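You operate a simulated robot arm through the tools that you are given. There is no shell and no other tool.

You run a simulated robot arm. Do the job below in one go: nothing can be reset, and whatever is moved stays where it is left.

JOB
Put things in order on the island table on the filter side. At the end: the red nozzle stands where the white nozzle marked mist stood; the white nozzle marked mist stands where the yellow nozzle marked rinse stood; the green block brush stands on top of the flat yellow block; the yellow nozzle marked rinse stands where the green block brush stood; whatever was shut is shut again. Leave all else as you found it, and nothing knocked over.

Only the result counts: the job must be done as asked and must still hold three seconds after the hand-in. Knocking over, shifting, dropping, spilling or breaking anything else fails it.

ROBOT AND FRAMES
A 6-joint arm with a two-finger parallel gripper, fixed in place. Base frame: the origin is at the foot of the arm, x ahead of it, y to its left, z up; the work surface is at about z = 0. Readings come in mm, degrees, newtons and seconds.
With the tool pointing down near the work surface it reaches from about 140 to 580 mm from the base axis. Its first joint turns from -66.0 to 66.0 degrees. Payload 2.1 kg.
The TCP is the grasp point between the finger pads, 30 mm short of the fingertips. In the tool frame z runs along the fingers and y along their closing line. Largest opening 94 mm; finger width 28, thickness 10; the body of the gripper, 50 by 96 mm, starts 55 mm behind the TCP.
Orientation is told as [roll, pitch, yaw] about the base's x, y, z axes, in that order, counted from this pose: with the fingers straight down and closing along the base's y, the tool's x points along the base's -x, its y along +y and its z along -z.

CONTROLS
- The arm moves only by the tool drive_tool. Its argument "rows" is a list of rows, each a list of 3 entries, a list of its own where there are three numbers: the shift along the tool's x, y, z in mm, then the turn, a rotation vector about the tool's x, y, z in degrees, then the closure in counts, from 0 (fully open) to 255 (shut). In form: [[[tx, ty, tz], [wx, wy, wz], claw], ...]. A call has 1 to 20 rows; each row is the pose to reach, as a shift and turn from the pose commanded when the call began, along the tool's axes at that moment. Rows are played at 5 a second. More than 50 mm and 8.6 degrees between two rows, or a gripper value outside its range, and nothing of the call is played. A pose out of reach is approached as far as the arm can. The call stops where the force on the tool passes 40 N (or 10 N more than at its start, if that is more) or the arm is blocked; 0.2 s more then pass. Each finger travels about 72 mm/s and halts on what it meets, pressing with about 42 N; the grip force reading is that of the motor and also rises with nothing between the fingers. The clock runs only during rows and for 0.2 s after the last one: add rows that repeat a pose to give the fingers time. The reply holds the time, the measured pose of the TCP, the force on the tool along the base axes, the opening and the grip force, in the units named above and with some noise, with the torque about the TCP (base axes, N m) and any sound that the robot's microphone picked up, and new pictures: "pictures" is both (left out), scene, wrist or none.
- Cameras (640 x 400 px; columns grow to the right, rows downward): "scene" is fixed at [65.5, -381.5, 483.7]; the picture's right is [0.66, -0.75, 0.00], its down [-0.43, -0.38, -0.82] and it looks along [0.61, 0.54, -0.58] (base axes); focal length 255 px, centre (320, 200). "wrist" rides on the gripper at [76, 14, -102] in the tool frame; the picture's right is [-0.18, 0.98, 0.00], its down [-0.75, -0.14, -0.64] and it looks along [-0.63, -0.12, 0.77] (tool axes); focal length 243 px, centre (320, 200). There is no depth. A picture from a camera that has moved, and an enlarged one, comes with that camera's place and axes in the base frame and with its lens.
- close_up(camera, box): a new picture of the part [left, top, right, bottom] of that camera's present view, enlarged. No time passes.
- job_done(): hands the job in; it is judged then, once.

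Places have to be worked out from the pictures, the camera data and where the tool is seen. Open the gripper and draw the arm clear of the work before you hand the job in, unless the task says otherwise.

The tools are called after "Call:" by a JSON object that holds its "name" and its "arguments". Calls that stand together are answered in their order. drive_tool: Moves the arm, as the interface text tells. Its arguments: {"type":"object","properties":{"rows":{"type":"array","items":{"type":"array"}},"pictures":{"type":"string","enum":["both","scene","wrist","none"]}},"required":["rows"]} The other tools are called the same way: close_up (camera, box) takes an enlarged picture of a part of a camera's view; job_done () hands the job in.

At the start:

```text
t: 0.0
ee_pos: [299.4, -191.4, 302.9]
tcp_rot: [0.0, 0.0, 0.0]
force: [-0.6, 0.3, -0.3]
moment: [-0.05, -0.03, 0.01]
opening: 94.1
finger_force: 0.0
```

scene: 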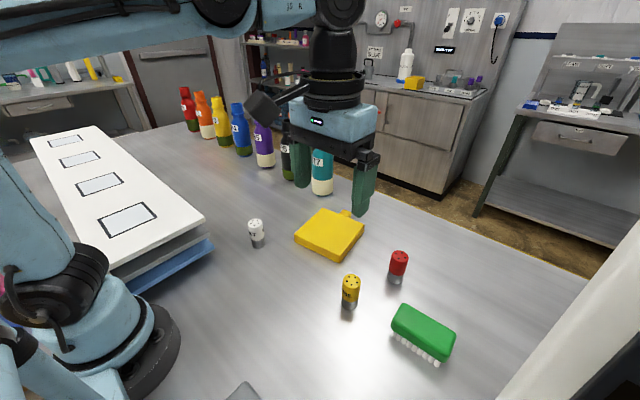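
wrist: 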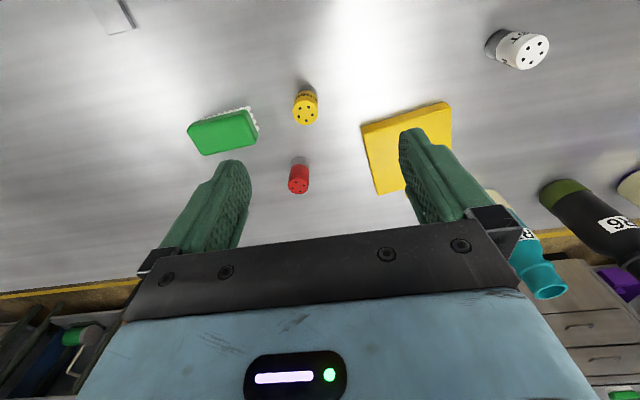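

The pictures show three nozzles (white, yellow, red), a green block brush and a yellow flat block on the table. I take enlarged views first to read the markings and work out places.

Call:
{"name": "close_up", "arguments": {"camera": "scene", "box": [220, 180, 480, 380]}}

Call:
{"name": "close_up", "arguments": {"camera": "wrist", "box": [160, 20, 560, 220]}}

Call:
{"name": "close_up", "arguments": {"camera": "scene", "box": [230, 200, 360, 310]}}

Call:
{"name": "close_up", "arguments": {"camera": "scene", "box": [330, 230, 470, 370]}}

```text
2.00 times, centred on (350, 280) of scene
camera zoom: at [65.5, -381.5, 483.7], right [0.66, -0.75, 0.0], down [-0.43, -0.38, -0.82], along [0.61, 0.54, -0.58], focal length 510 px, centre (260, 40)
```

zoom: 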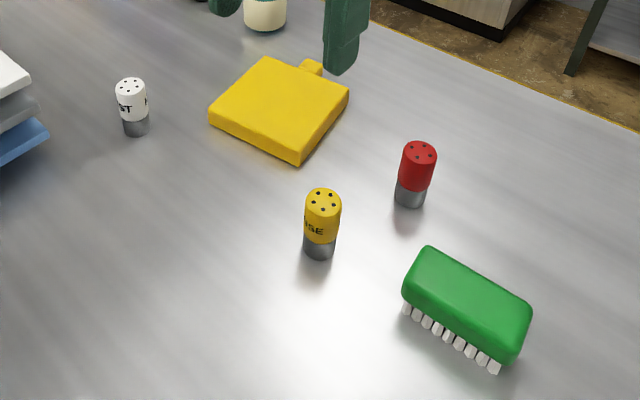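

```text
1.60 times, centred on (360, 120) of wrist
camera zoom: at [223.6, -177.8, 405.0], right [0.18, 0.98, 0.0], down [0.75, -0.14, 0.64], along [0.63, -0.12, -0.77], focal length 388 px, centre (256, 328)
```

zoom: 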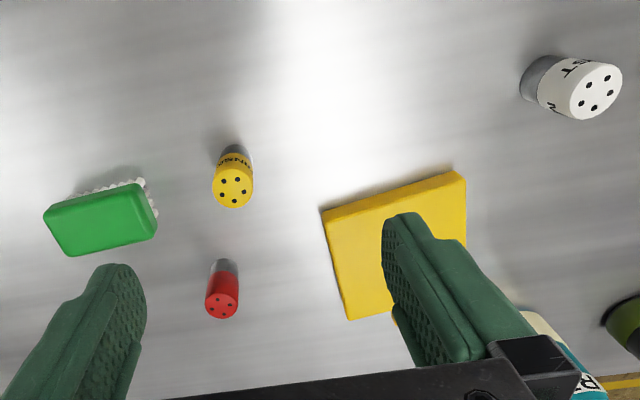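

```text
3.64 times, centred on (295, 255) of scene
camera zoom: at [65.5, -381.5, 483.7], right [0.66, -0.75, 0.0], down [-0.43, -0.38, -0.82], along [0.61, 0.54, -0.58], focal length 928 px, centre (411, 0)
```

zoom: 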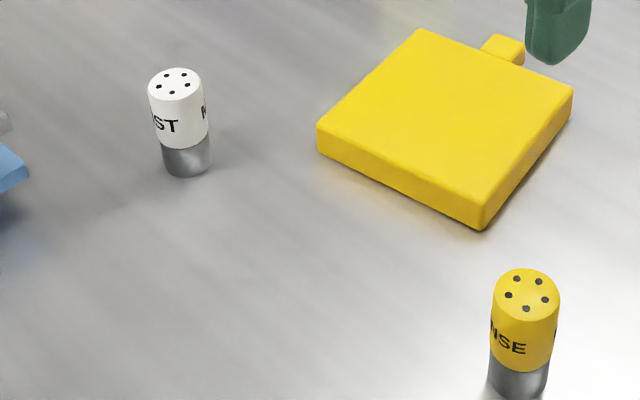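

```text
2.86 times, centred on (400, 300) of scene
camera zoom: at [65.5, -381.5, 483.7], right [0.66, -0.75, 0.0], down [-0.43, -0.38, -0.82], along [0.61, 0.54, -0.58], focal length 729 px, centre (91, -86)
```

zoom: 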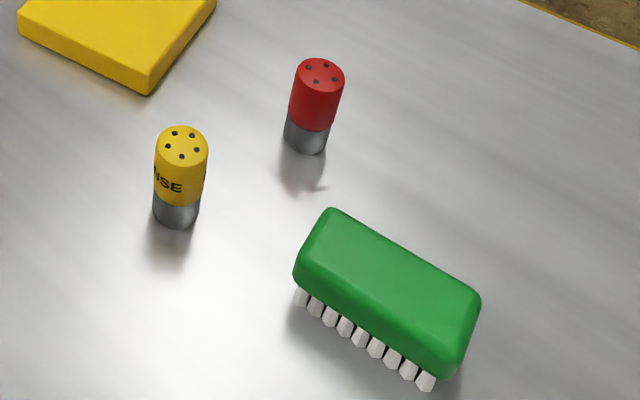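

Rough fixes: white ≈ (318, 57), yellow ≈ (338, -221), red ≈ (457, -260), each about 70 mm tall; flat yellow block centre ≈ (466, -63), about 22 mm high. I enlarge the brush and the nozzles further in both cameras before moving.

Call:
{"name": "close_up", "arguments": {"camera": "scene", "box": [380, 295, 464, 370]}}

Call:
{"name": "close_up", "arguments": {"camera": "wrist", "box": [170, 80, 340, 200]}}

Call:
{"name": "close_up", "arguments": {"camera": "scene", "box": [160, 60, 400, 230]}}

Call:
{"name": "close_up", "arguments": {"camera": "wrist", "box": [340, 10, 640, 240]}}

```text
5.33 times, centred on (422, 332) of scene
camera zoom: at [65.5, -381.5, 483.7], right [0.66, -0.75, 0.0], down [-0.43, -0.38, -0.82], along [0.61, 0.54, -0.58], focal length 1361 px, centre (-224, -507)
```

zoom: 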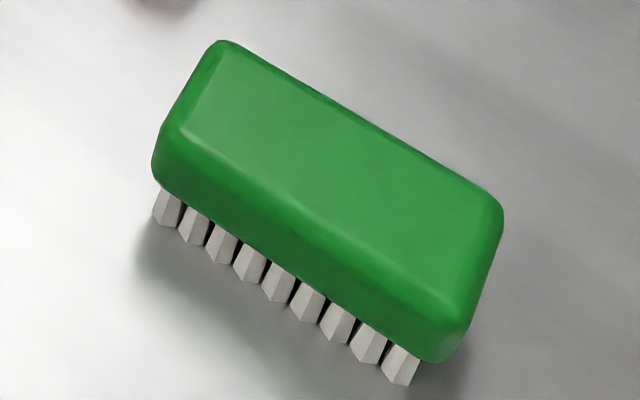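

```text
3.33 times, centred on (255, 140) of wrist
camera zoom: at [223.6, -177.8, 405.0], right [0.18, 0.98, 0.0], down [0.75, -0.14, 0.64], along [0.63, -0.12, -0.77], focal length 809 px, centre (537, 400)
```

zoom: 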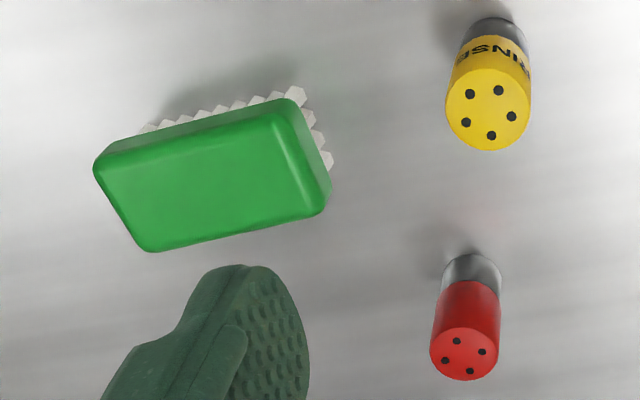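

```text
2.35 times, centred on (280, 145) of scene
camera zoom: at [65.5, -381.5, 483.7], right [0.66, -0.75, 0.0], down [-0.43, -0.38, -0.82], along [0.61, 0.54, -0.58], focal length 601 px, centre (414, 329)
```

zoom: 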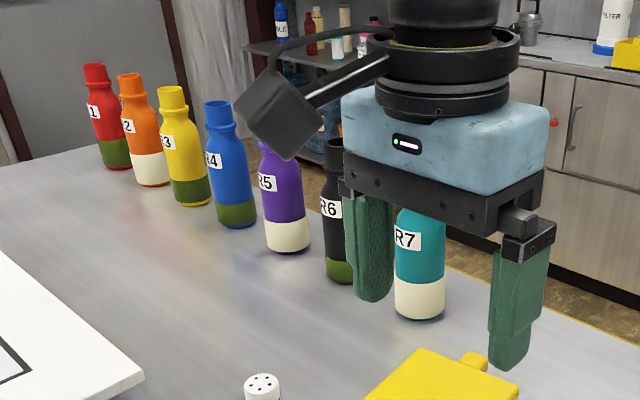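

```text
1.74 times, centred on (490, 125) of wrist
camera zoom: at [223.6, -177.8, 405.0], right [0.18, 0.98, 0.0], down [0.75, -0.14, 0.64], along [0.63, -0.12, -0.77], focal length 422 px, centre (24, 330)
```

zoom: 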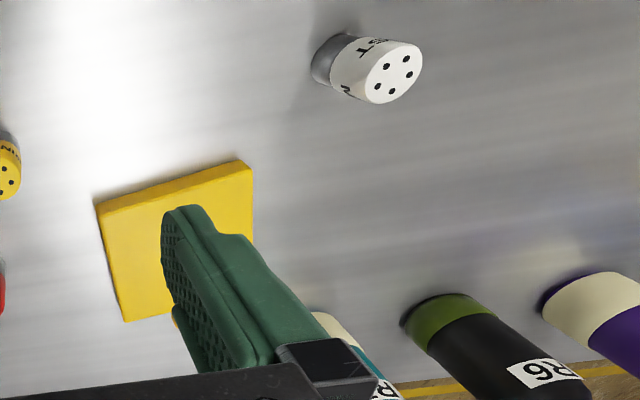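

Triangulating both views gives the brush centre ≈ (360, -361), about 97 × 49 mm, long axis about 4.7° off the base's y, top ≈ 46 mm. I move over it at z ≈ 153 while turning the tool to yaw ≈ -85°, so that the fingers close across its short side.

Call:
{"name": "drive_tool", "arguments": {"rows": [[[-5, -14.1, 12.5], [0, 0, 7.1], 0], [[-10, -28.2, 25], [0, 0, 14.2], 0], [[-15, -42.3, 37.5], [0, 0, 21.3], 0], [[-20, -56.4, 50], [0, 0, 28.4], 0], [[-25, -70.5, 62.5], [0, 0, 35.5], 0], [[-30, -84.6, 75], [0, 0, 42.6], 0], [[-35, -98.7, 87.5], [0, 0, 49.7], 0], [[-40, -112.8, 100], [0, 0, 56.8], 0], [[-45, -126.9, 112.5], [0, 0, 63.9], 0], [[-50, -141, 125], [0, 0, 71], 0], [[-55, -155.1, 137.5], [0, 0, 78.1], 0], [[-60.6, -169.6, 150], [0, 0, 85.2], 0], [[-60.6, -169.6, 150], [0, 0, 85.2], 0]], "pictures": "both"}}

```text
t: 2.8
ee_pos: [359.4, -361.7, 154.1]
tcp_rot: [0.0, 0.0, -85.5]
force: [1.3, 0.2, 0.6]
moment: [0.02, -0.01, -0.04]
opening: 93.8
finger_force: 0.0
camera wrist: at [367.5, -285.2, 256.2], right [0.99, -0.1, 0.0], down [-0.08, -0.76, 0.64], along [-0.07, -0.64, -0.77], focal length 243 px, centre (320, 200)
```

scene: 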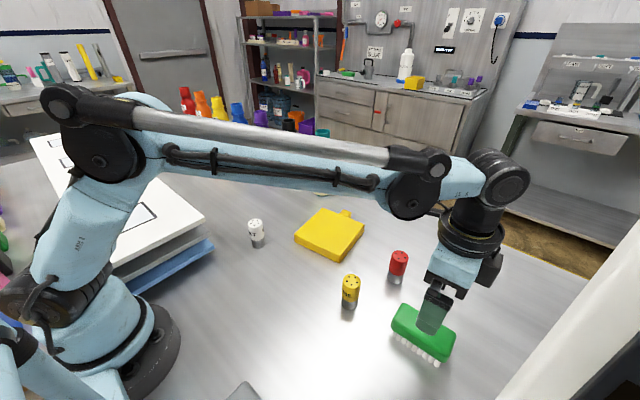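
wrist: 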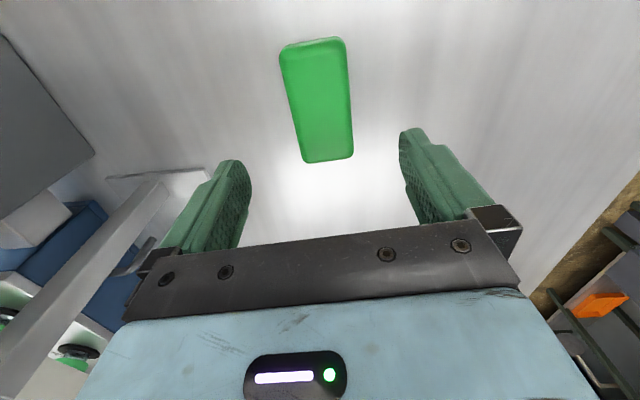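

The tool is over the brush at yaw -85.5. I enlarge the wrist view to refine the brush's place and angle.

Call:
{"name": "close_up", "arguments": {"camera": "wrist", "box": [230, 20, 430, 180]}}

Call:
{"name": "close_up", "arguments": {"camera": "scene", "box": [370, 230, 480, 380]}}

```text
2.50 times, centred on (330, 100) of wrist
camera zoom: at [367.5, -285.2, 256.2], right [0.99, -0.1, 0.0], down [-0.08, -0.76, 0.64], along [-0.07, -0.64, -0.77], focal length 606 px, centre (295, 450)
```

zoom: 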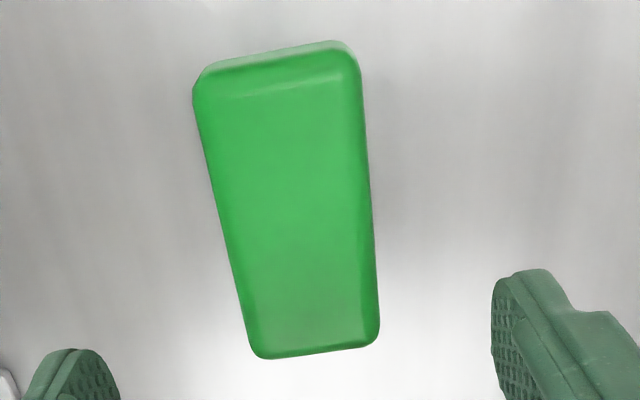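

```text
2.67 times, centred on (425, 305) of scene
camera zoom: at [65.5, -381.5, 483.7], right [0.66, -0.75, 0.0], down [-0.43, -0.38, -0.82], along [0.61, 0.54, -0.58], focal length 681 px, centre (40, -80)
```

zoom: 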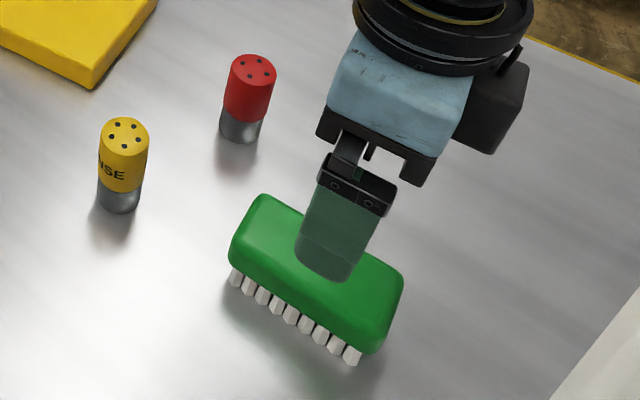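

The wrist view confirms the brush centre at ≈ (360, -362), so the tool is centred. I lower by 117 mm to z ≈ 36, so the fingertips end about 6 mm above the table beside the brush, still open.

Call:
{"name": "drive_tool", "arguments": {"rows": [[[0, 0, 25], [0, 0, 0], 0], [[0, 0, 50], [0, 0, 0], 0], [[0, 0, 75], [0, 0, 0], 0], [[0, 0, 95], [0, 0, 0], 0], [[0, 0, 110], [0, 0, 0], 0], [[0, 0, 117], [0, 0, 0], 0], [[0, 0, 117], [0, 0, 0], 0]], "pictures": "both"}}

```text
t: 4.4
ee_pos: [359.1, -361.2, 35.2]
tcp_rot: [0.0, -0.1, -85.2]
force: [-0.8, -1.2, 0.6]
moment: [0.01, 0.02, -0.02]
opening: 94.0
finger_force: 0.0
camera wrist: at [367.6, -284.0, 137.3], right [0.99, -0.1, 0.0], down [-0.08, -0.76, 0.64], along [-0.07, -0.64, -0.77], focal length 243 px, centre (320, 200)
```

scene: 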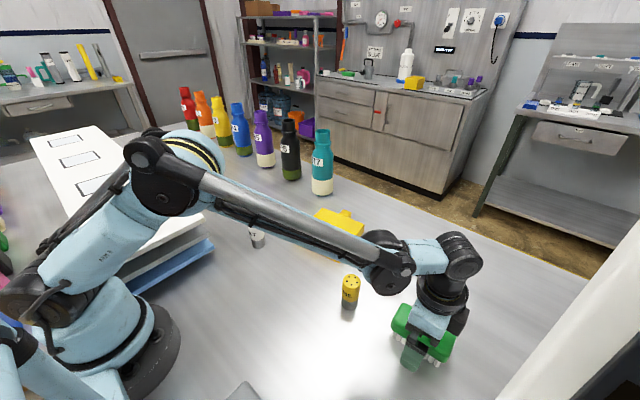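
wrist: 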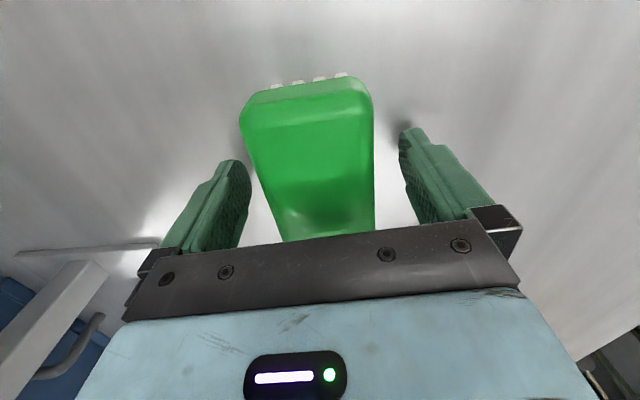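

The fingers straddle the brush with clear gaps on both sides. I close the gripper and let it settle.

Call:
{"name": "drive_tool", "arguments": {"rows": [[[0, 0, 0], [0, 0, 0], 255], [[0, 0, 0], [0, 0, 0], 255], [[0, 0, 0], [0, 0, 0], 255], [[0, 0, 0], [0, 0, 0], 255], [[0, 0, 0], [0, 0, 0], 255]], "pictures": "wrist"}}

```text
t: 5.6
ee_pos: [359.0, -361.5, 34.8]
tcp_rot: [0.0, 0.0, -85.2]
force: [-1.0, 1.0, 0.2]
moment: [0.02, -0.01, 0.0]
opening: 56.0
finger_force: 42.3
camera wrist: at [367.6, -284.0, 137.5], right [0.99, -0.1, 0.0], down [-0.08, -0.76, 0.64], along [-0.07, -0.64, -0.77], focal length 243 px, centre (320, 200)
```

wrist: 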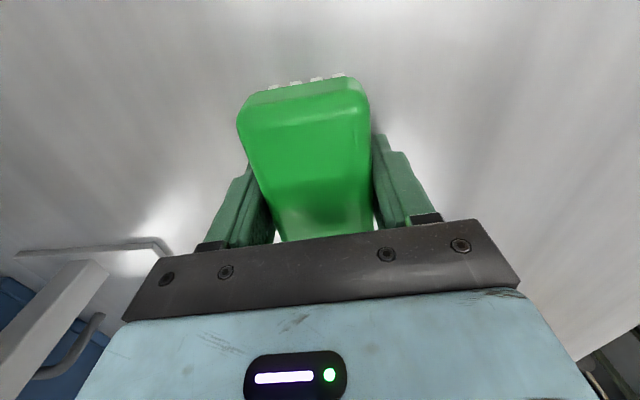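

The grip holds the brush at 56 mm width with 42 N. I lift it 120 mm straight up and check.

Call:
{"name": "drive_tool", "arguments": {"rows": [[[0, 0, -8], [0, 0, 0], 255], [[0, 0, -20], [0, 0, 0], 255], [[0, 0, -40], [0, 0, 0], 255], [[0, 0, -60], [0, 0, 0], 255], [[0, 0, -80], [0, 0, 0], 255], [[0, 0, -100], [0, 0, 0], 255], [[0, 0, -115], [0, 0, 0], 255], [[0, 0, -120], [0, 0, 0], 255], [[0, 0, -120], [0, 0, 0], 255]], "pictures": "both"}}

```text
t: 7.6
ee_pos: [362.6, -361.7, 154.3]
tcp_rot: [0.0, 0.1, -85.3]
force: [0.2, 0.3, -0.6]
moment: [-0.05, 0.0, -0.01]
opening: 55.7
finger_force: 41.5
camera wrist: at [369.5, -285.3, 257.3], right [0.99, -0.1, 0.0], down [-0.08, -0.76, 0.64], along [-0.07, -0.64, -0.77], focal length 243 px, centre (320, 200)
```

scene: 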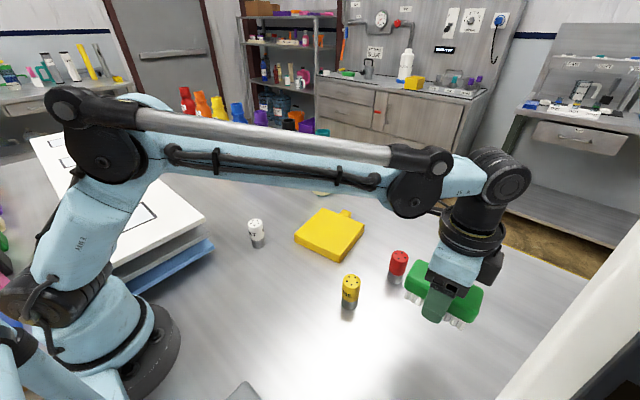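
wrist: 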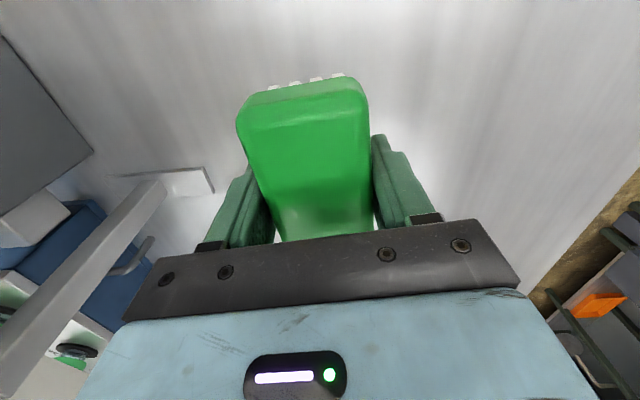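

The brush is held firmly and level. I carry it at this height to above the yellow block's centre, ≈ (466, -63).

Call:
{"name": "drive_tool", "arguments": {"rows": [[[24, 10.9, 0], [0, 0, 0], 255], [[48, 21.8, 0], [0, 0, 0], 255], [[72, 32.7, 0], [0, 0, 0], 255], [[96, 43.5, 0], [0, 0, 0], 255], [[120, 54.4, 0], [0, 0, 0], 255], [[144, 65.3, 0], [0, 0, 0], 255], [[168, 76.2, 0], [0, 0, 0], 255], [[192, 87.1, 0], [0, 0, 0], 255], [[216, 98, 0], [0, 0, 0], 255], [[240, 108.8, 0], [0, 0, 0], 255], [[264, 119.7, 0], [0, 0, 0], 255], [[280, 127, 0], [0, 0, 0], 255], [[288.1, 130.6, 0], [0, 0, 0], 255], [[288.1, 130.6, 0], [0, 0, 0], 255]], "pictures": "both"}}

```text
t: 10.6
ee_pos: [467.9, -62.2, 154.5]
tcp_rot: [0.0, 0.0, -85.3]
force: [0.6, -0.1, -1.8]
moment: [-0.01, 0.0, 0.01]
opening: 55.6
finger_force: 42.3
camera wrist: at [476.5, 13.9, 257.8], right [0.99, -0.1, 0.0], down [-0.08, -0.76, 0.64], along [-0.07, -0.64, -0.77], focal length 243 px, centre (320, 200)
```

scene: 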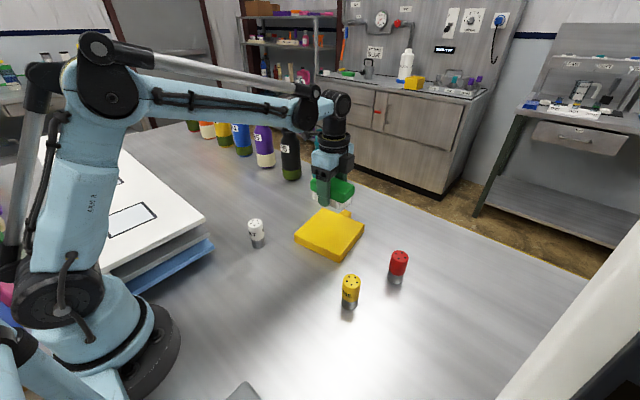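
wrist: 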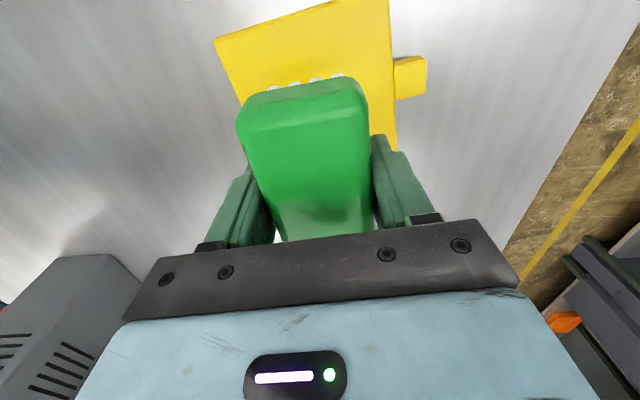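

The brush hangs centred over the block (block centre ≈ (467, -63) from this view). I lower it to about 3–4 mm above the expected contact height and look.

Call:
{"name": "drive_tool", "arguments": {"rows": [[[0, 0, 20], [0, 0, 0], 255], [[0, 0, 40], [0, 0, 0], 255], [[0, 0, 60], [0, 0, 0], 255], [[0, 0, 75], [0, 0, 0], 255], [[0, 0, 85], [0, 0, 0], 255], [[0, 0, 91], [0, 0, 0], 255], [[0, 0, 94], [0, 0, 0], 255], [[0, 0, 94], [0, 0, 0], 255]], "pictures": "both"}}

Call:
{"name": "close_up", "arguments": {"camera": "scene", "box": [270, 150, 390, 270]}}

```text
t: 12.4
ee_pos: [465.9, -64.2, 62.0]
tcp_rot: [0.1, 0.1, -85.2]
force: [-1.1, 1.0, 40.1]
moment: [-0.01, 0.01, -0.13]
opening: 55.6
finger_force: 42.0
camera wrist: at [474.9, 13.0, 165.5], right [0.99, -0.1, 0.0], down [-0.08, -0.76, 0.64], along [-0.06, -0.64, -0.77], focal length 243 px, centre (320, 200)
```

scene: 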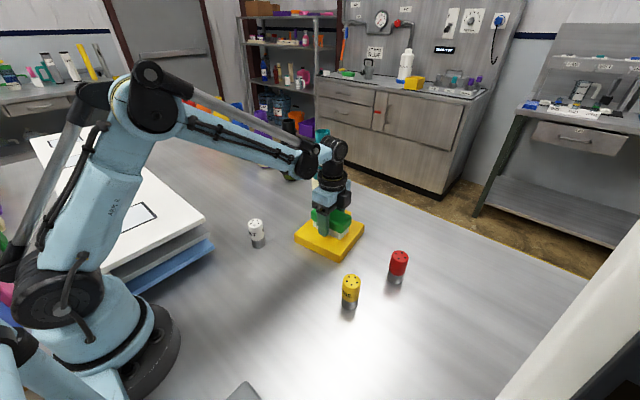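
wrist: 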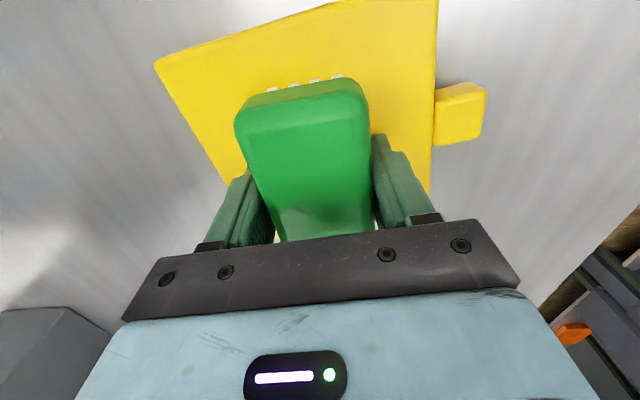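

```text
3.33 times, centred on (330, 210) of scene
camera zoom: at [65.3, -381.5, 483.8], right [0.66, -0.75, 0.0], down [-0.43, -0.38, -0.82], along [0.61, 0.54, -0.58], focal length 851 px, centre (287, 167)
```

zoom: 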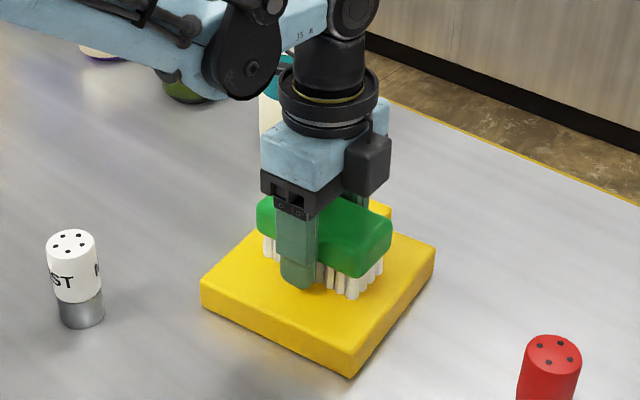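

The brush has met the block: 40 N upward at z = 62. I ease up by about 1 mm to take off the pressing force before letting go.

Call:
{"name": "drive_tool", "arguments": {"rows": [[[0, 0, -0.5], [0, 0, 0], 255], [[0, 0, -1.0], [0, 0, 0], 255], [[0, 0, -1.0], [0, 0, 0], 255]], "pictures": "none"}}

```text
t: 13.2
ee_pos: [466.6, -64.2, 62.9]
tcp_rot: [0.2, -0.1, -85.2]
force: [4.5, 1.3, 14.3]
moment: [-0.02, -0.01, -0.03]
opening: 56.0
finger_force: 41.9
```

Force is down to 14 N, so the brush rests on the block. I ease another half millimetre and open the fingers.

Call:
{"name": "drive_tool", "arguments": {"rows": [[[0, 0, -0.4], [0, 0, 0], 255], [[0, 0, -0.4], [0, 0, 0], 200], [[0, 0, -0.4], [0, 0, 0], 120], [[0, 0, -0.4], [0, 0, 0], 50], [[0, 0, -0.4], [0, 0, 0], 0], [[0, 0, -0.4], [0, 0, 0], 0], [[0, 0, -0.4], [0, 0, 0], 0]], "pictures": "both"}}

```text
t: 14.8
ee_pos: [465.4, -64.4, 65.2]
tcp_rot: [-0.1, 0.0, -85.3]
force: [0.7, 0.6, 0.4]
moment: [0.0, -0.02, 0.0]
opening: 93.8
finger_force: 0.0
camera wrist: at [474.4, 13.3, 166.3], right [0.99, -0.1, 0.0], down [-0.08, -0.76, 0.64], along [-0.07, -0.64, -0.77], focal length 243 px, centre (320, 200)
```

scene: 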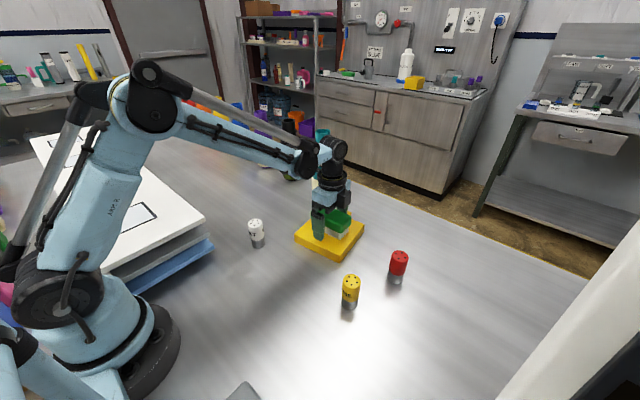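
wrist: 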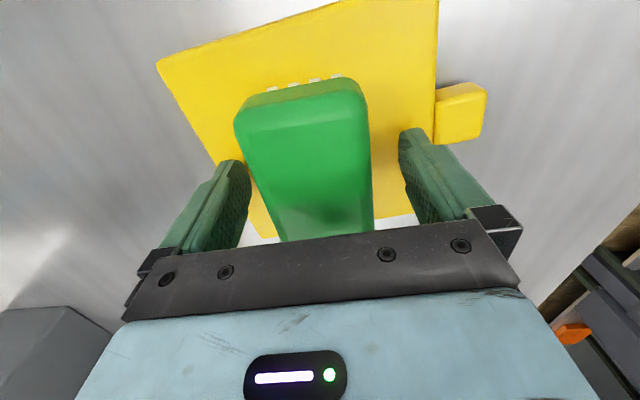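

The brush is released and stands on the block. I rise straight up 110 mm, well clear of it, and look again.

Call:
{"name": "drive_tool", "arguments": {"rows": [[[0, 0, -10], [0, 0, 0], 0], [[0, 0, -25], [0, 0, 0], 0], [[0, 0, -45], [0, 0, 0], 0], [[0, 0, -65], [0, 0, 0], 0], [[0, 0, -85], [0, 0, 0], 0], [[0, 0, -100], [0, 0, 0], 0], [[0, 0, -110], [0, 0, 0], 0], [[0, 0, -110], [0, 0, 0], 0]], "pictures": "both"}}

Call:
{"name": "close_up", "arguments": {"camera": "scene", "box": [270, 150, 390, 270]}}

```text
t: 16.6
ee_pos: [466.9, -64.8, 172.6]
tcp_rot: [0.0, 0.0, -85.2]
force: [-0.1, 0.1, 0.6]
moment: [-0.02, 0.01, 0.0]
opening: 93.9
finger_force: 0.0
camera wrist: at [474.9, 12.1, 275.2], right [0.99, -0.1, 0.0], down [-0.08, -0.76, 0.64], along [-0.07, -0.64, -0.77], focal length 243 px, centre (320, 200)
```

scene: 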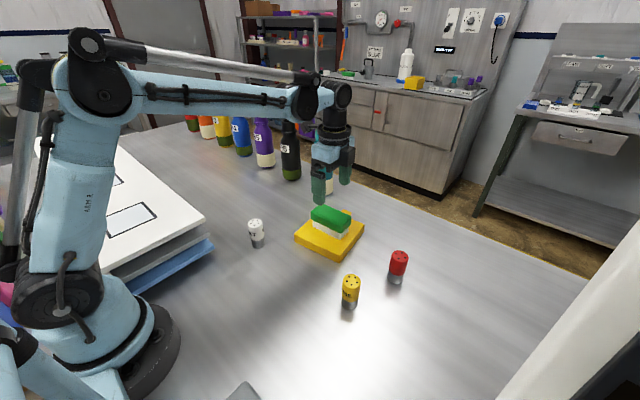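
wrist: 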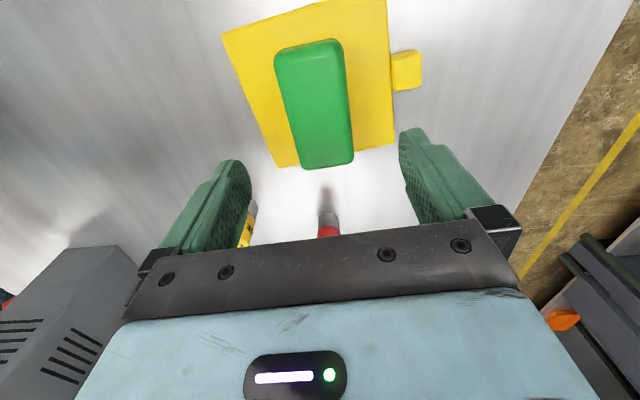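

```text
3.33 times, centred on (330, 210) of scene
camera zoom: at [65.5, -381.5, 483.7], right [0.66, -0.75, 0.0], down [-0.43, -0.38, -0.82], along [0.61, 0.54, -0.58], focal length 851 px, centre (287, 167)
```

zoom: 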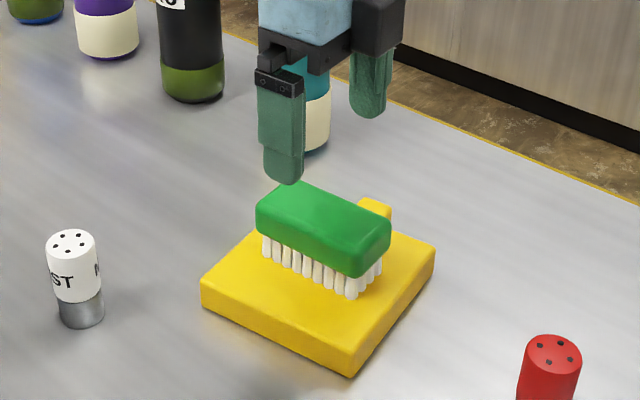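

The brush stands squarely on the block and the rest is undisturbed. Next I move at this height to above the yellow nozzle, ≈ (339, -221), and check its place from there.

Call:
{"name": "drive_tool", "arguments": {"rows": [[[-14.7, -14, 0], [0, 0, 0], 0], [[-29.4, -28, 0], [0, 0, 0], 0], [[-44, -42, 0], [0, 0, 0], 0], [[-58.7, -56, 0], [0, 0, 0], 0], [[-73.4, -70, 0], [0, 0, 0], 0], [[-88, -84, 0], [0, 0, 0], 0], [[-102.8, -98, 0], [0, 0, 0], 0], [[-117.5, -112, 0], [0, 0, 0], 0], [[-132, -126, 0], [0, 0, 0], 0], [[-146.8, -139.8, 0], [0, 0, 0], 0], [[-146.8, -139.8, 0], [0, 0, 0], 0]], "pictures": "both"}}

Call:
{"name": "close_up", "arguments": {"camera": "wrist", "box": [230, 20, 430, 180]}}

Call:
{"name": "close_up", "arguments": {"camera": "scene", "box": [300, 230, 420, 330]}}

```text
t: 19.0
ee_pos: [336.5, -220.8, 174.5]
tcp_rot: [0.0, 0.0, -85.1]
force: [-1.5, -0.1, -0.2]
moment: [0.04, 0.01, 0.01]
opening: 93.8
finger_force: 0.0
camera wrist: at [345.7, -145.2, 276.6], right [0.99, -0.1, 0.0], down [-0.08, -0.76, 0.64], along [-0.06, -0.64, -0.77], focal length 243 px, centre (320, 200)
```

scene: 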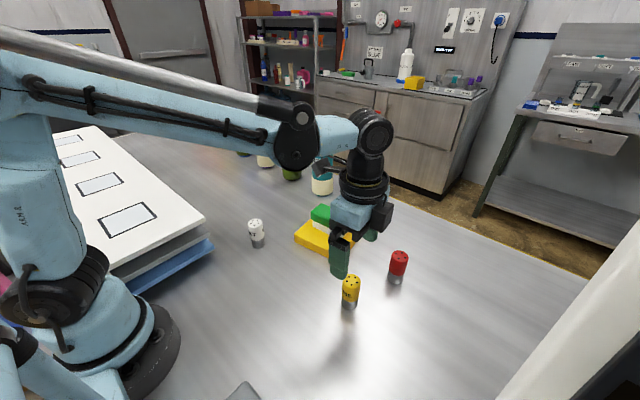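
wrist: 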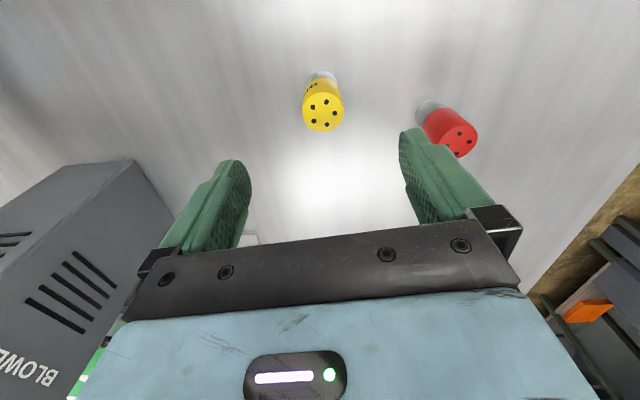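

```text
2.50 times, centred on (330, 100) of wrist
camera zoom: at [345.7, -145.2, 276.6], right [0.99, -0.1, 0.0], down [-0.08, -0.76, 0.64], along [-0.06, -0.64, -0.77], focal length 606 px, centre (295, 450)
```

zoom: 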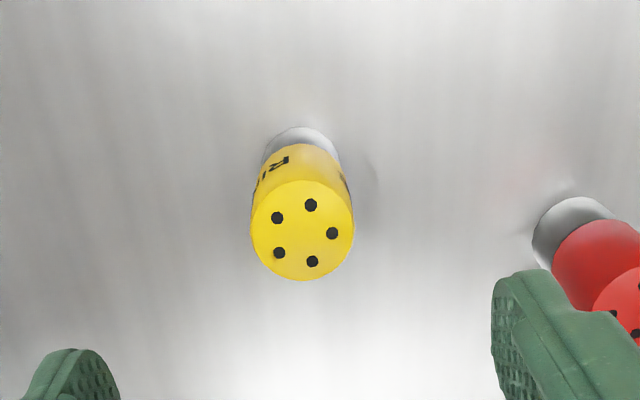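

```text
4.00 times, centred on (360, 280) of scene
camera zoom: at [65.5, -381.5, 483.7], right [0.66, -0.75, 0.0], down [-0.43, -0.38, -0.82], along [0.61, 0.54, -0.58], focal length 1021 px, centre (160, -120)
```

zoom: 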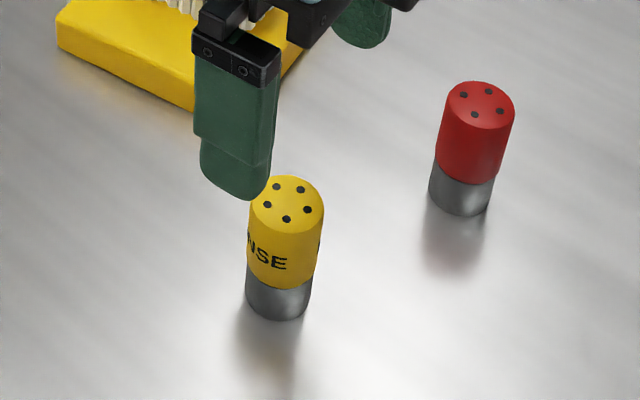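

This view puts the yellow nozzle at ≈ (340, -220.5), 35 mm wide and about 72 mm tall, and shows a blower box well away at low x. I shift about 1 mm and descend to z ≈ 42 with fingers open around it.

Call:
{"name": "drive_tool", "arguments": {"rows": [[[0.5, 0.6, 20], [0, 0, 0], 0], [[0.9, 1.1, 45], [0, 0, 0], 0], [[0.9, 1.1, 70], [0, 0, 0], 0], [[0.9, 1.1, 95], [0, 0, 0], 0], [[0.9, 1.1, 115], [0, 0, 0], 0], [[0.9, 1.1, 126], [0, 0, 0], 0], [[0.9, 1.1, 131.3], [0, 0, 0], 0], [[0.9, 1.1, 131.3], [0, 0, 0], 0]], "pictures": "both"}}

Call:
{"name": "close_up", "arguments": {"camera": "wrist", "box": [180, 80, 480, 260]}}

```text
t: 20.8
ee_pos: [339.4, -220.9, 40.5]
tcp_rot: [0.0, 0.0, -85.2]
force: [-0.1, 0.7, 0.0]
moment: [0.0, -0.02, 0.02]
opening: 94.0
finger_force: 0.1
camera wrist: at [348.1, -143.9, 143.4], right [0.99, -0.1, 0.0], down [-0.08, -0.76, 0.64], along [-0.07, -0.64, -0.77], focal length 243 px, centre (320, 200)
```

scene: 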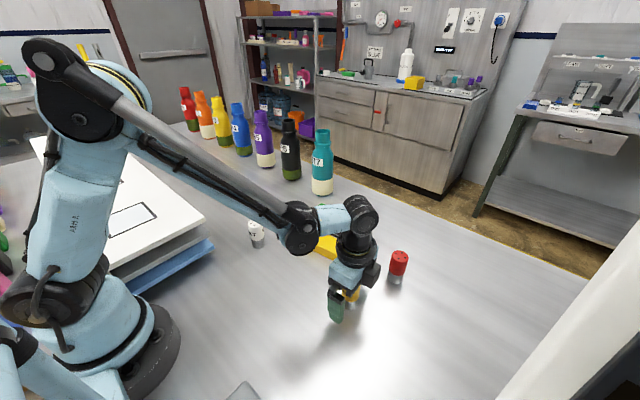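
wrist: 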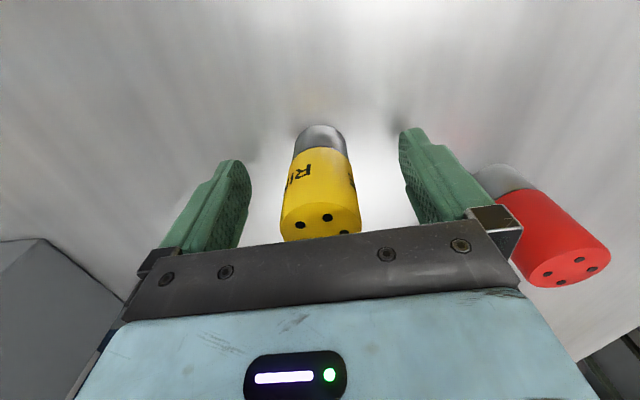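

```text
2.13 times, centred on (330, 170) of wrist
camera zoom: at [348.1, -143.9, 143.4], right [0.99, -0.1, 0.0], down [-0.08, -0.76, 0.64], along [-0.07, -0.64, -0.77], focal length 518 px, centre (299, 264)
```

zoom: 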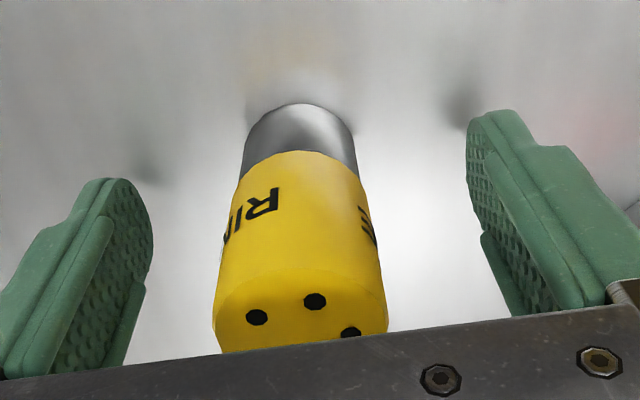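

The nozzle's foot works out at ≈ (340, -220) — right between the fingers. I close the gripper.

Call:
{"name": "drive_tool", "arguments": {"rows": [[[0, 0, 0], [0, 0, 0], 100], [[0, 0, 0], [0, 0, 0], 180], [[0, 0, 0], [0, 0, 0], 255], [[0, 0, 0], [0, 0, 0], 255], [[0, 0, 0], [0, 0, 0], 255], [[0, 0, 0], [0, 0, 0], 255]], "pictures": "wrist"}}

```text
t: 22.2
ee_pos: [339.3, -221.7, 41.8]
tcp_rot: [0.0, 0.0, -85.2]
force: [-0.6, 0.3, 0.8]
moment: [0.02, 0.06, 0.01]
opening: 34.9
finger_force: 41.9
camera wrist: at [348.1, -143.8, 143.6], right [0.99, -0.1, 0.0], down [-0.08, -0.76, 0.64], along [-0.07, -0.64, -0.77], focal length 243 px, centre (320, 200)
```

wrist: 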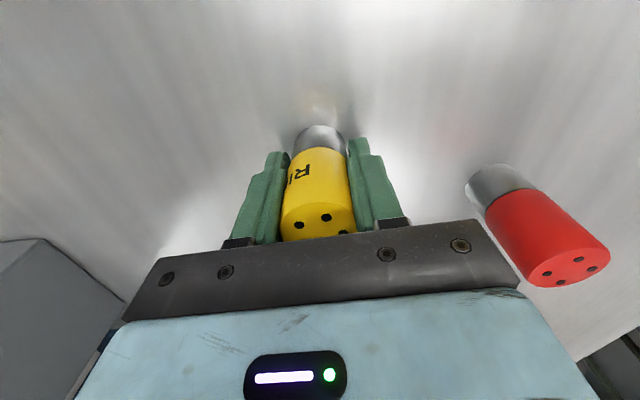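

The nozzle is gripped at 34.9 mm. I lift it 80 mm and carry it to the brush's former spot, ≈ (360, -362).

Call:
{"name": "drive_tool", "arguments": {"rows": [[[0, 0, -8], [0, 0, 0], 255], [[0, 0, -25], [0, 0, 0], 255], [[0, 0, -45], [0, 0, 0], 255], [[0, 0, -65], [0, 0, 0], 255], [[0, 0, -80], [0, 0, 0], 255], [[-20, 1.2, -80], [0, 0, 0], 255], [[-40, 2.3, -80], [0, 0, 0], 255], [[-60, 3.4, -80], [0, 0, 0], 255], [[-80, 4.6, -80], [0, 0, 0], 255], [[-100, 5.7, -80], [0, 0, 0], 255], [[-120, 6.8, -80], [0, 0, 0], 255], [[-135, 7.7, -80], [0, 0, 0], 255], [[-142.7, 8.1, -80], [0, 0, 0], 255], [[-142.7, 8.1, -80], [0, 0, 0], 255]], "pictures": "both"}}

```text
t: 25.2
ee_pos: [358.1, -363.7, 120.0]
tcp_rot: [0.0, 0.0, -85.3]
force: [-0.3, -0.3, -1.1]
moment: [0.0, 0.01, 0.0]
opening: 34.9
finger_force: 42.1
camera wrist: at [367.9, -286.1, 222.4], right [0.99, -0.1, 0.0], down [-0.08, -0.76, 0.64], along [-0.07, -0.64, -0.77], focal length 243 px, centre (320, 200)
```

scene: 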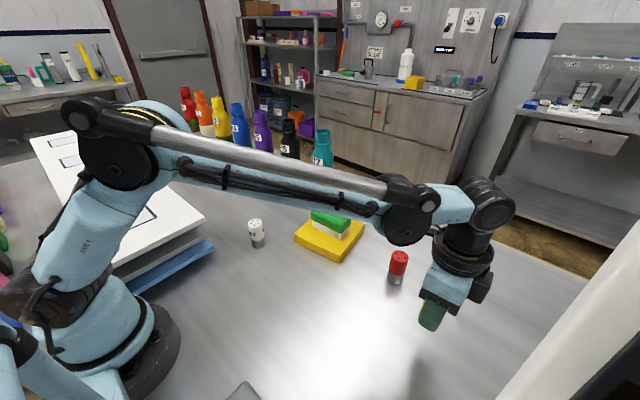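
wrist: 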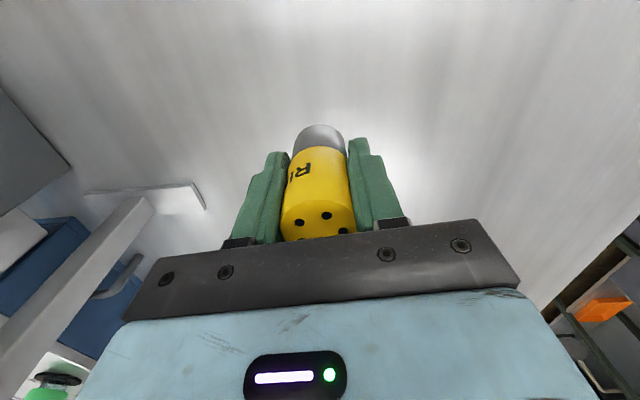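

The spot below is clear and the tool is at ≈ (359, -363). I lower to about 1.5 mm above the table contact.

Call:
{"name": "drive_tool", "arguments": {"rows": [[[0, 0, 20], [0, 0, 0], 255], [[0, 0, 40], [0, 0, 0], 255], [[0, 0, 58], [0, 0, 0], 255], [[0, 0, 70], [0, 0, 0], 255], [[0, 0, 76], [0, 0, 0], 255], [[0, 0, 78.5], [0, 0, 0], 255], [[0, 0, 78.5], [0, 0, 0], 255]], "pictures": "both"}}

```text
t: 26.8
ee_pos: [359.2, -361.8, 43.1]
tcp_rot: [0.1, 0.0, -85.2]
force: [-2.1, -0.9, 11.4]
moment: [0.02, 0.16, 0.08]
opening: 34.7
finger_force: 41.9
camera wrist: at [368.1, -285.2, 145.0], right [0.99, -0.1, 0.0], down [-0.08, -0.76, 0.64], along [-0.07, -0.64, -0.77], focal length 243 px, centre (320, 200)
```

scene: 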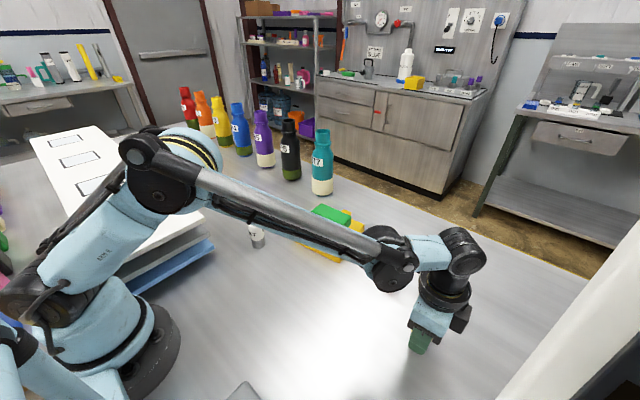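
wrist: 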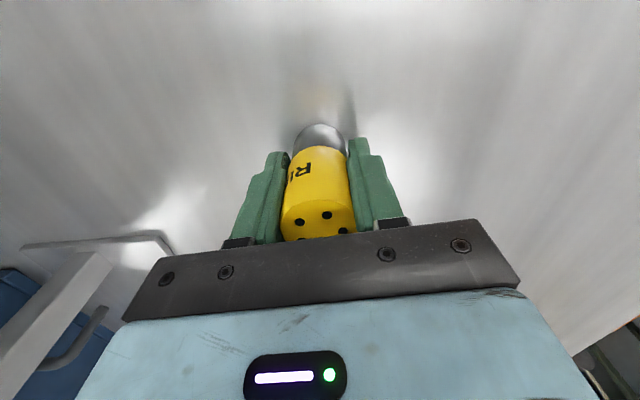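

The foot is on the table (11 N upward). I open the fingers to release the nozzle.

Call:
{"name": "drive_tool", "arguments": {"rows": [[[0, 0, -0.3], [0, 0, 0], 255], [[0, 0, -0.3], [0, 0, 0], 220], [[0, 0, -0.3], [0, 0, 0], 150], [[0, 0, -0.3], [0, 0, 0], 80], [[0, 0, -0.3], [0, 0, 0], 0], [[0, 0, -0.3], [0, 0, 0], 0], [[0, 0, -0.3], [0, 0, 0], 0]], "pictures": "wrist"}}

Call:
{"name": "close_up", "arguments": {"camera": "wrist", "box": [180, 80, 480, 260]}}

```text
t: 28.4
ee_pos: [360.0, -362.3, 41.7]
tcp_rot: [0.0, 0.0, -85.3]
force: [-0.2, -0.2, 0.9]
moment: [0.01, 0.03, -0.01]
opening: 94.1
finger_force: 0.1
camera wrist: at [367.9, -285.3, 145.3], right [0.99, -0.1, 0.0], down [-0.08, -0.76, 0.64], along [-0.07, -0.64, -0.77], focal length 243 px, centre (320, 200)
```

wrist: 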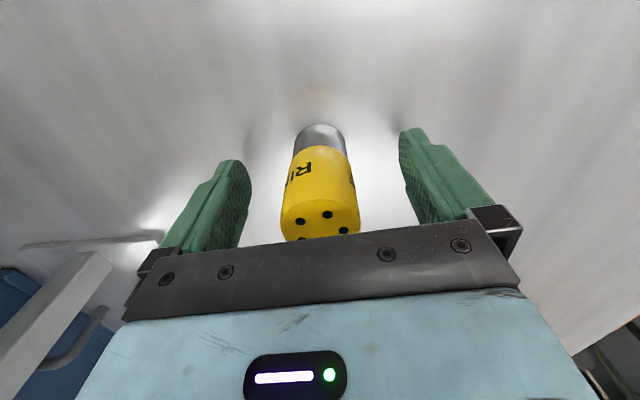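

```text
2.13 times, centred on (330, 170) of wrist
camera zoom: at [367.9, -285.3, 145.3], right [0.99, -0.1, 0.0], down [-0.08, -0.76, 0.64], along [-0.07, -0.64, -0.77], focal length 518 px, centre (299, 264)
```

zoom: 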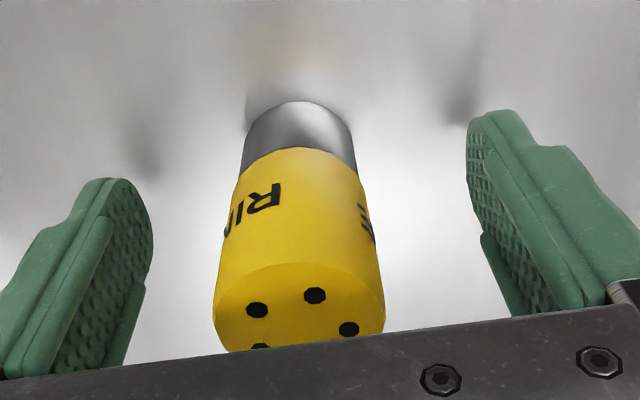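

The yellow nozzle stands upright at the brush's old spot. I rise 120 mm and travel to above the white nozzle, ≈ (318, 57).

Call:
{"name": "drive_tool", "arguments": {"rows": [[[0, 0, -10], [0, 0, 0], 0], [[0, 0, -35], [0, 0, 0], 0], [[0, 0, -65], [0, 0, 0], 0], [[0, 0, -95], [0, 0, 0], 0], [[0, 0, -120], [0, 0, 0], 0], [[20, -0.3, -120], [0, 0, 0], 0], [[52, -0.8, -120], [0, 0, 0], 0], [[84, -1.4, -120], [0, 0, 0], 0], [[117, -1.9, -120], [0, 0, 0], 0], [[150, -2.4, -120], [0, 0, 0], 0], [[183, -3, -120], [0, 0, 0], 0], [[216, -3.5, -120], [0, 0, 0], 0], [[249, -4, -120], [0, 0, 0], 0], [[282, -4.6, -120], [0, 0, 0], 0], [[315, -5.1, -120], [0, 0, 0], 0], [[348, -5.6, -120], [0, 0, 0], 0], [[380, -6.1, -120], [0, 0, 0], 0], [[408, -6.6, -120], [0, 0, 0], 0], [[421, -6.8, -120], [0, 0, 0], 0], [[421, -6.8, -120], [0, 0, 0], 0]], "pictures": "both"}}

Call:
{"name": "close_up", "arguments": {"camera": "wrist", "box": [230, 20, 430, 180]}}

Call:
{"name": "close_up", "arguments": {"camera": "scene", "box": [340, 230, 460, 370]}}

```text
t: 32.6
ee_pos: [319.0, 57.7, 160.9]
tcp_rot: [-0.1, 0.1, -85.3]
force: [-0.4, 0.6, 0.3]
moment: [0.0, 0.01, -0.01]
opening: 94.1
finger_force: 0.0
camera wrist: at [326.7, 134.8, 263.6], right [0.99, -0.1, 0.0], down [-0.08, -0.76, 0.64], along [-0.07, -0.64, -0.77], focal length 243 px, centre (320, 200)
```

scene: 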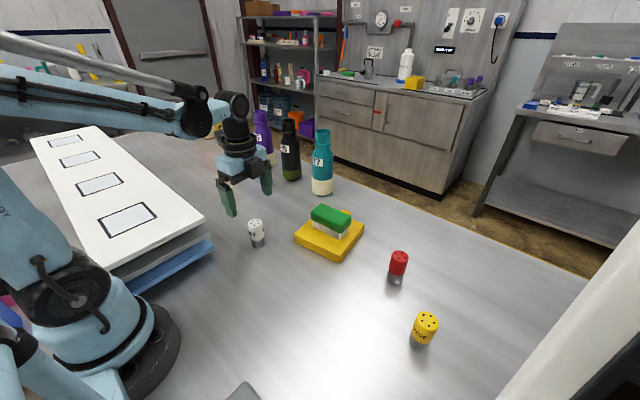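
wrist: 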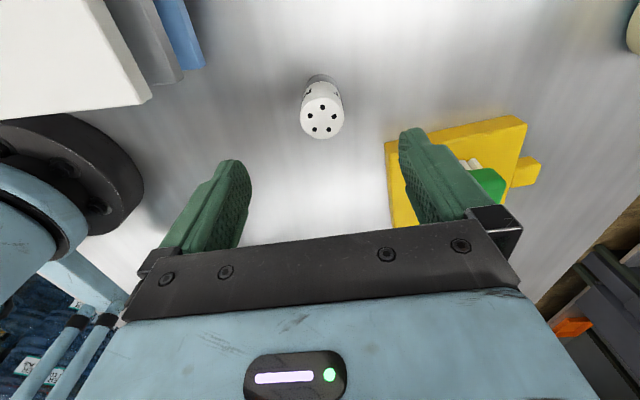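

```text
2.50 times, centred on (330, 100) of wrist
camera zoom: at [326.7, 134.8, 263.6], right [0.99, -0.1, 0.0], down [-0.08, -0.76, 0.64], along [-0.07, -0.64, -0.77], focal length 606 px, centre (295, 450)
```

zoom: 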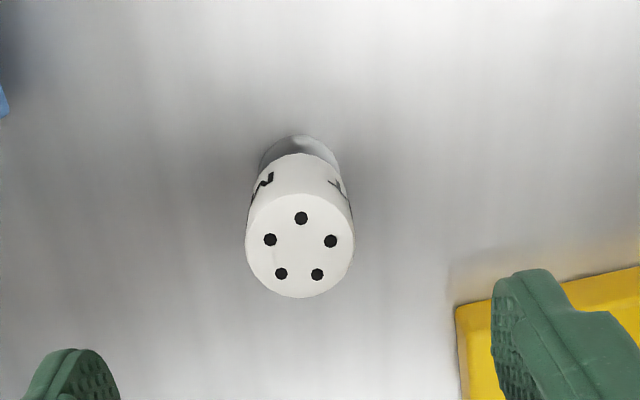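

```text
2.86 times, centred on (400, 300) of scene
camera zoom: at [65.5, -381.5, 483.7], right [0.66, -0.75, 0.0], down [-0.43, -0.38, -0.82], along [0.61, 0.54, -0.58], focal length 729 px, centre (91, -86)
```

zoom: 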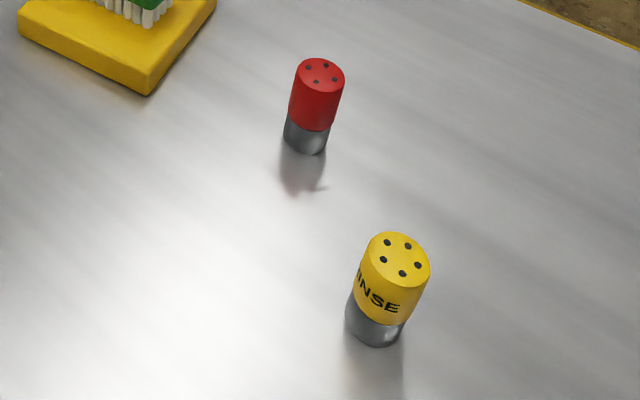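

White nozzle measured at ≈ (319, 58). Before going on I check that the yellow nozzle is standing straight.

Call:
{"name": "close_up", "arguments": {"camera": "scene", "box": [395, 300, 455, 360]}}

Call:
{"name": "close_up", "arguments": {"camera": "scene", "box": [370, 240, 430, 300]}}

```text
6.67 times, centred on (425, 330) of scene
camera zoom: at [65.5, -381.5, 483.7], right [0.66, -0.75, 0.0], down [-0.43, -0.38, -0.82], along [0.61, 0.54, -0.58], focal length 1702 px, centre (-380, -667)
```

zoom: 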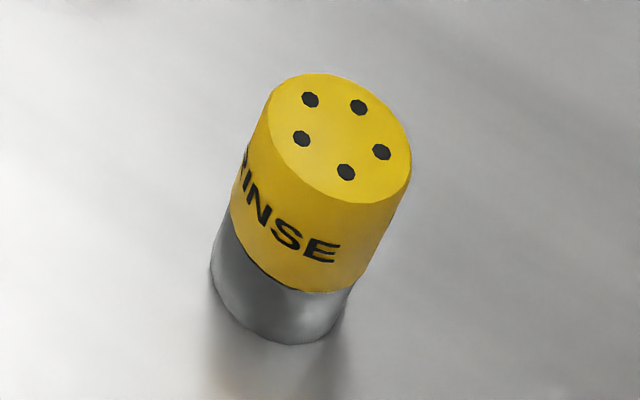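

```text
6.67 times, centred on (400, 270) of scene
camera zoom: at [65.5, -381.5, 483.7], right [0.66, -0.75, 0.0], down [-0.43, -0.38, -0.82], along [0.61, 0.54, -0.58], focal length 1702 px, centre (-213, -267)
```

zoom: 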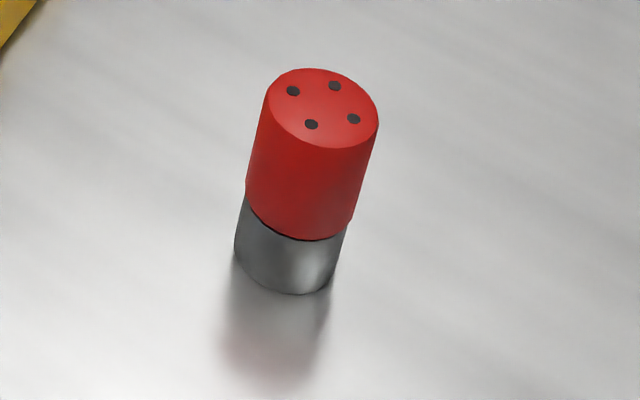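

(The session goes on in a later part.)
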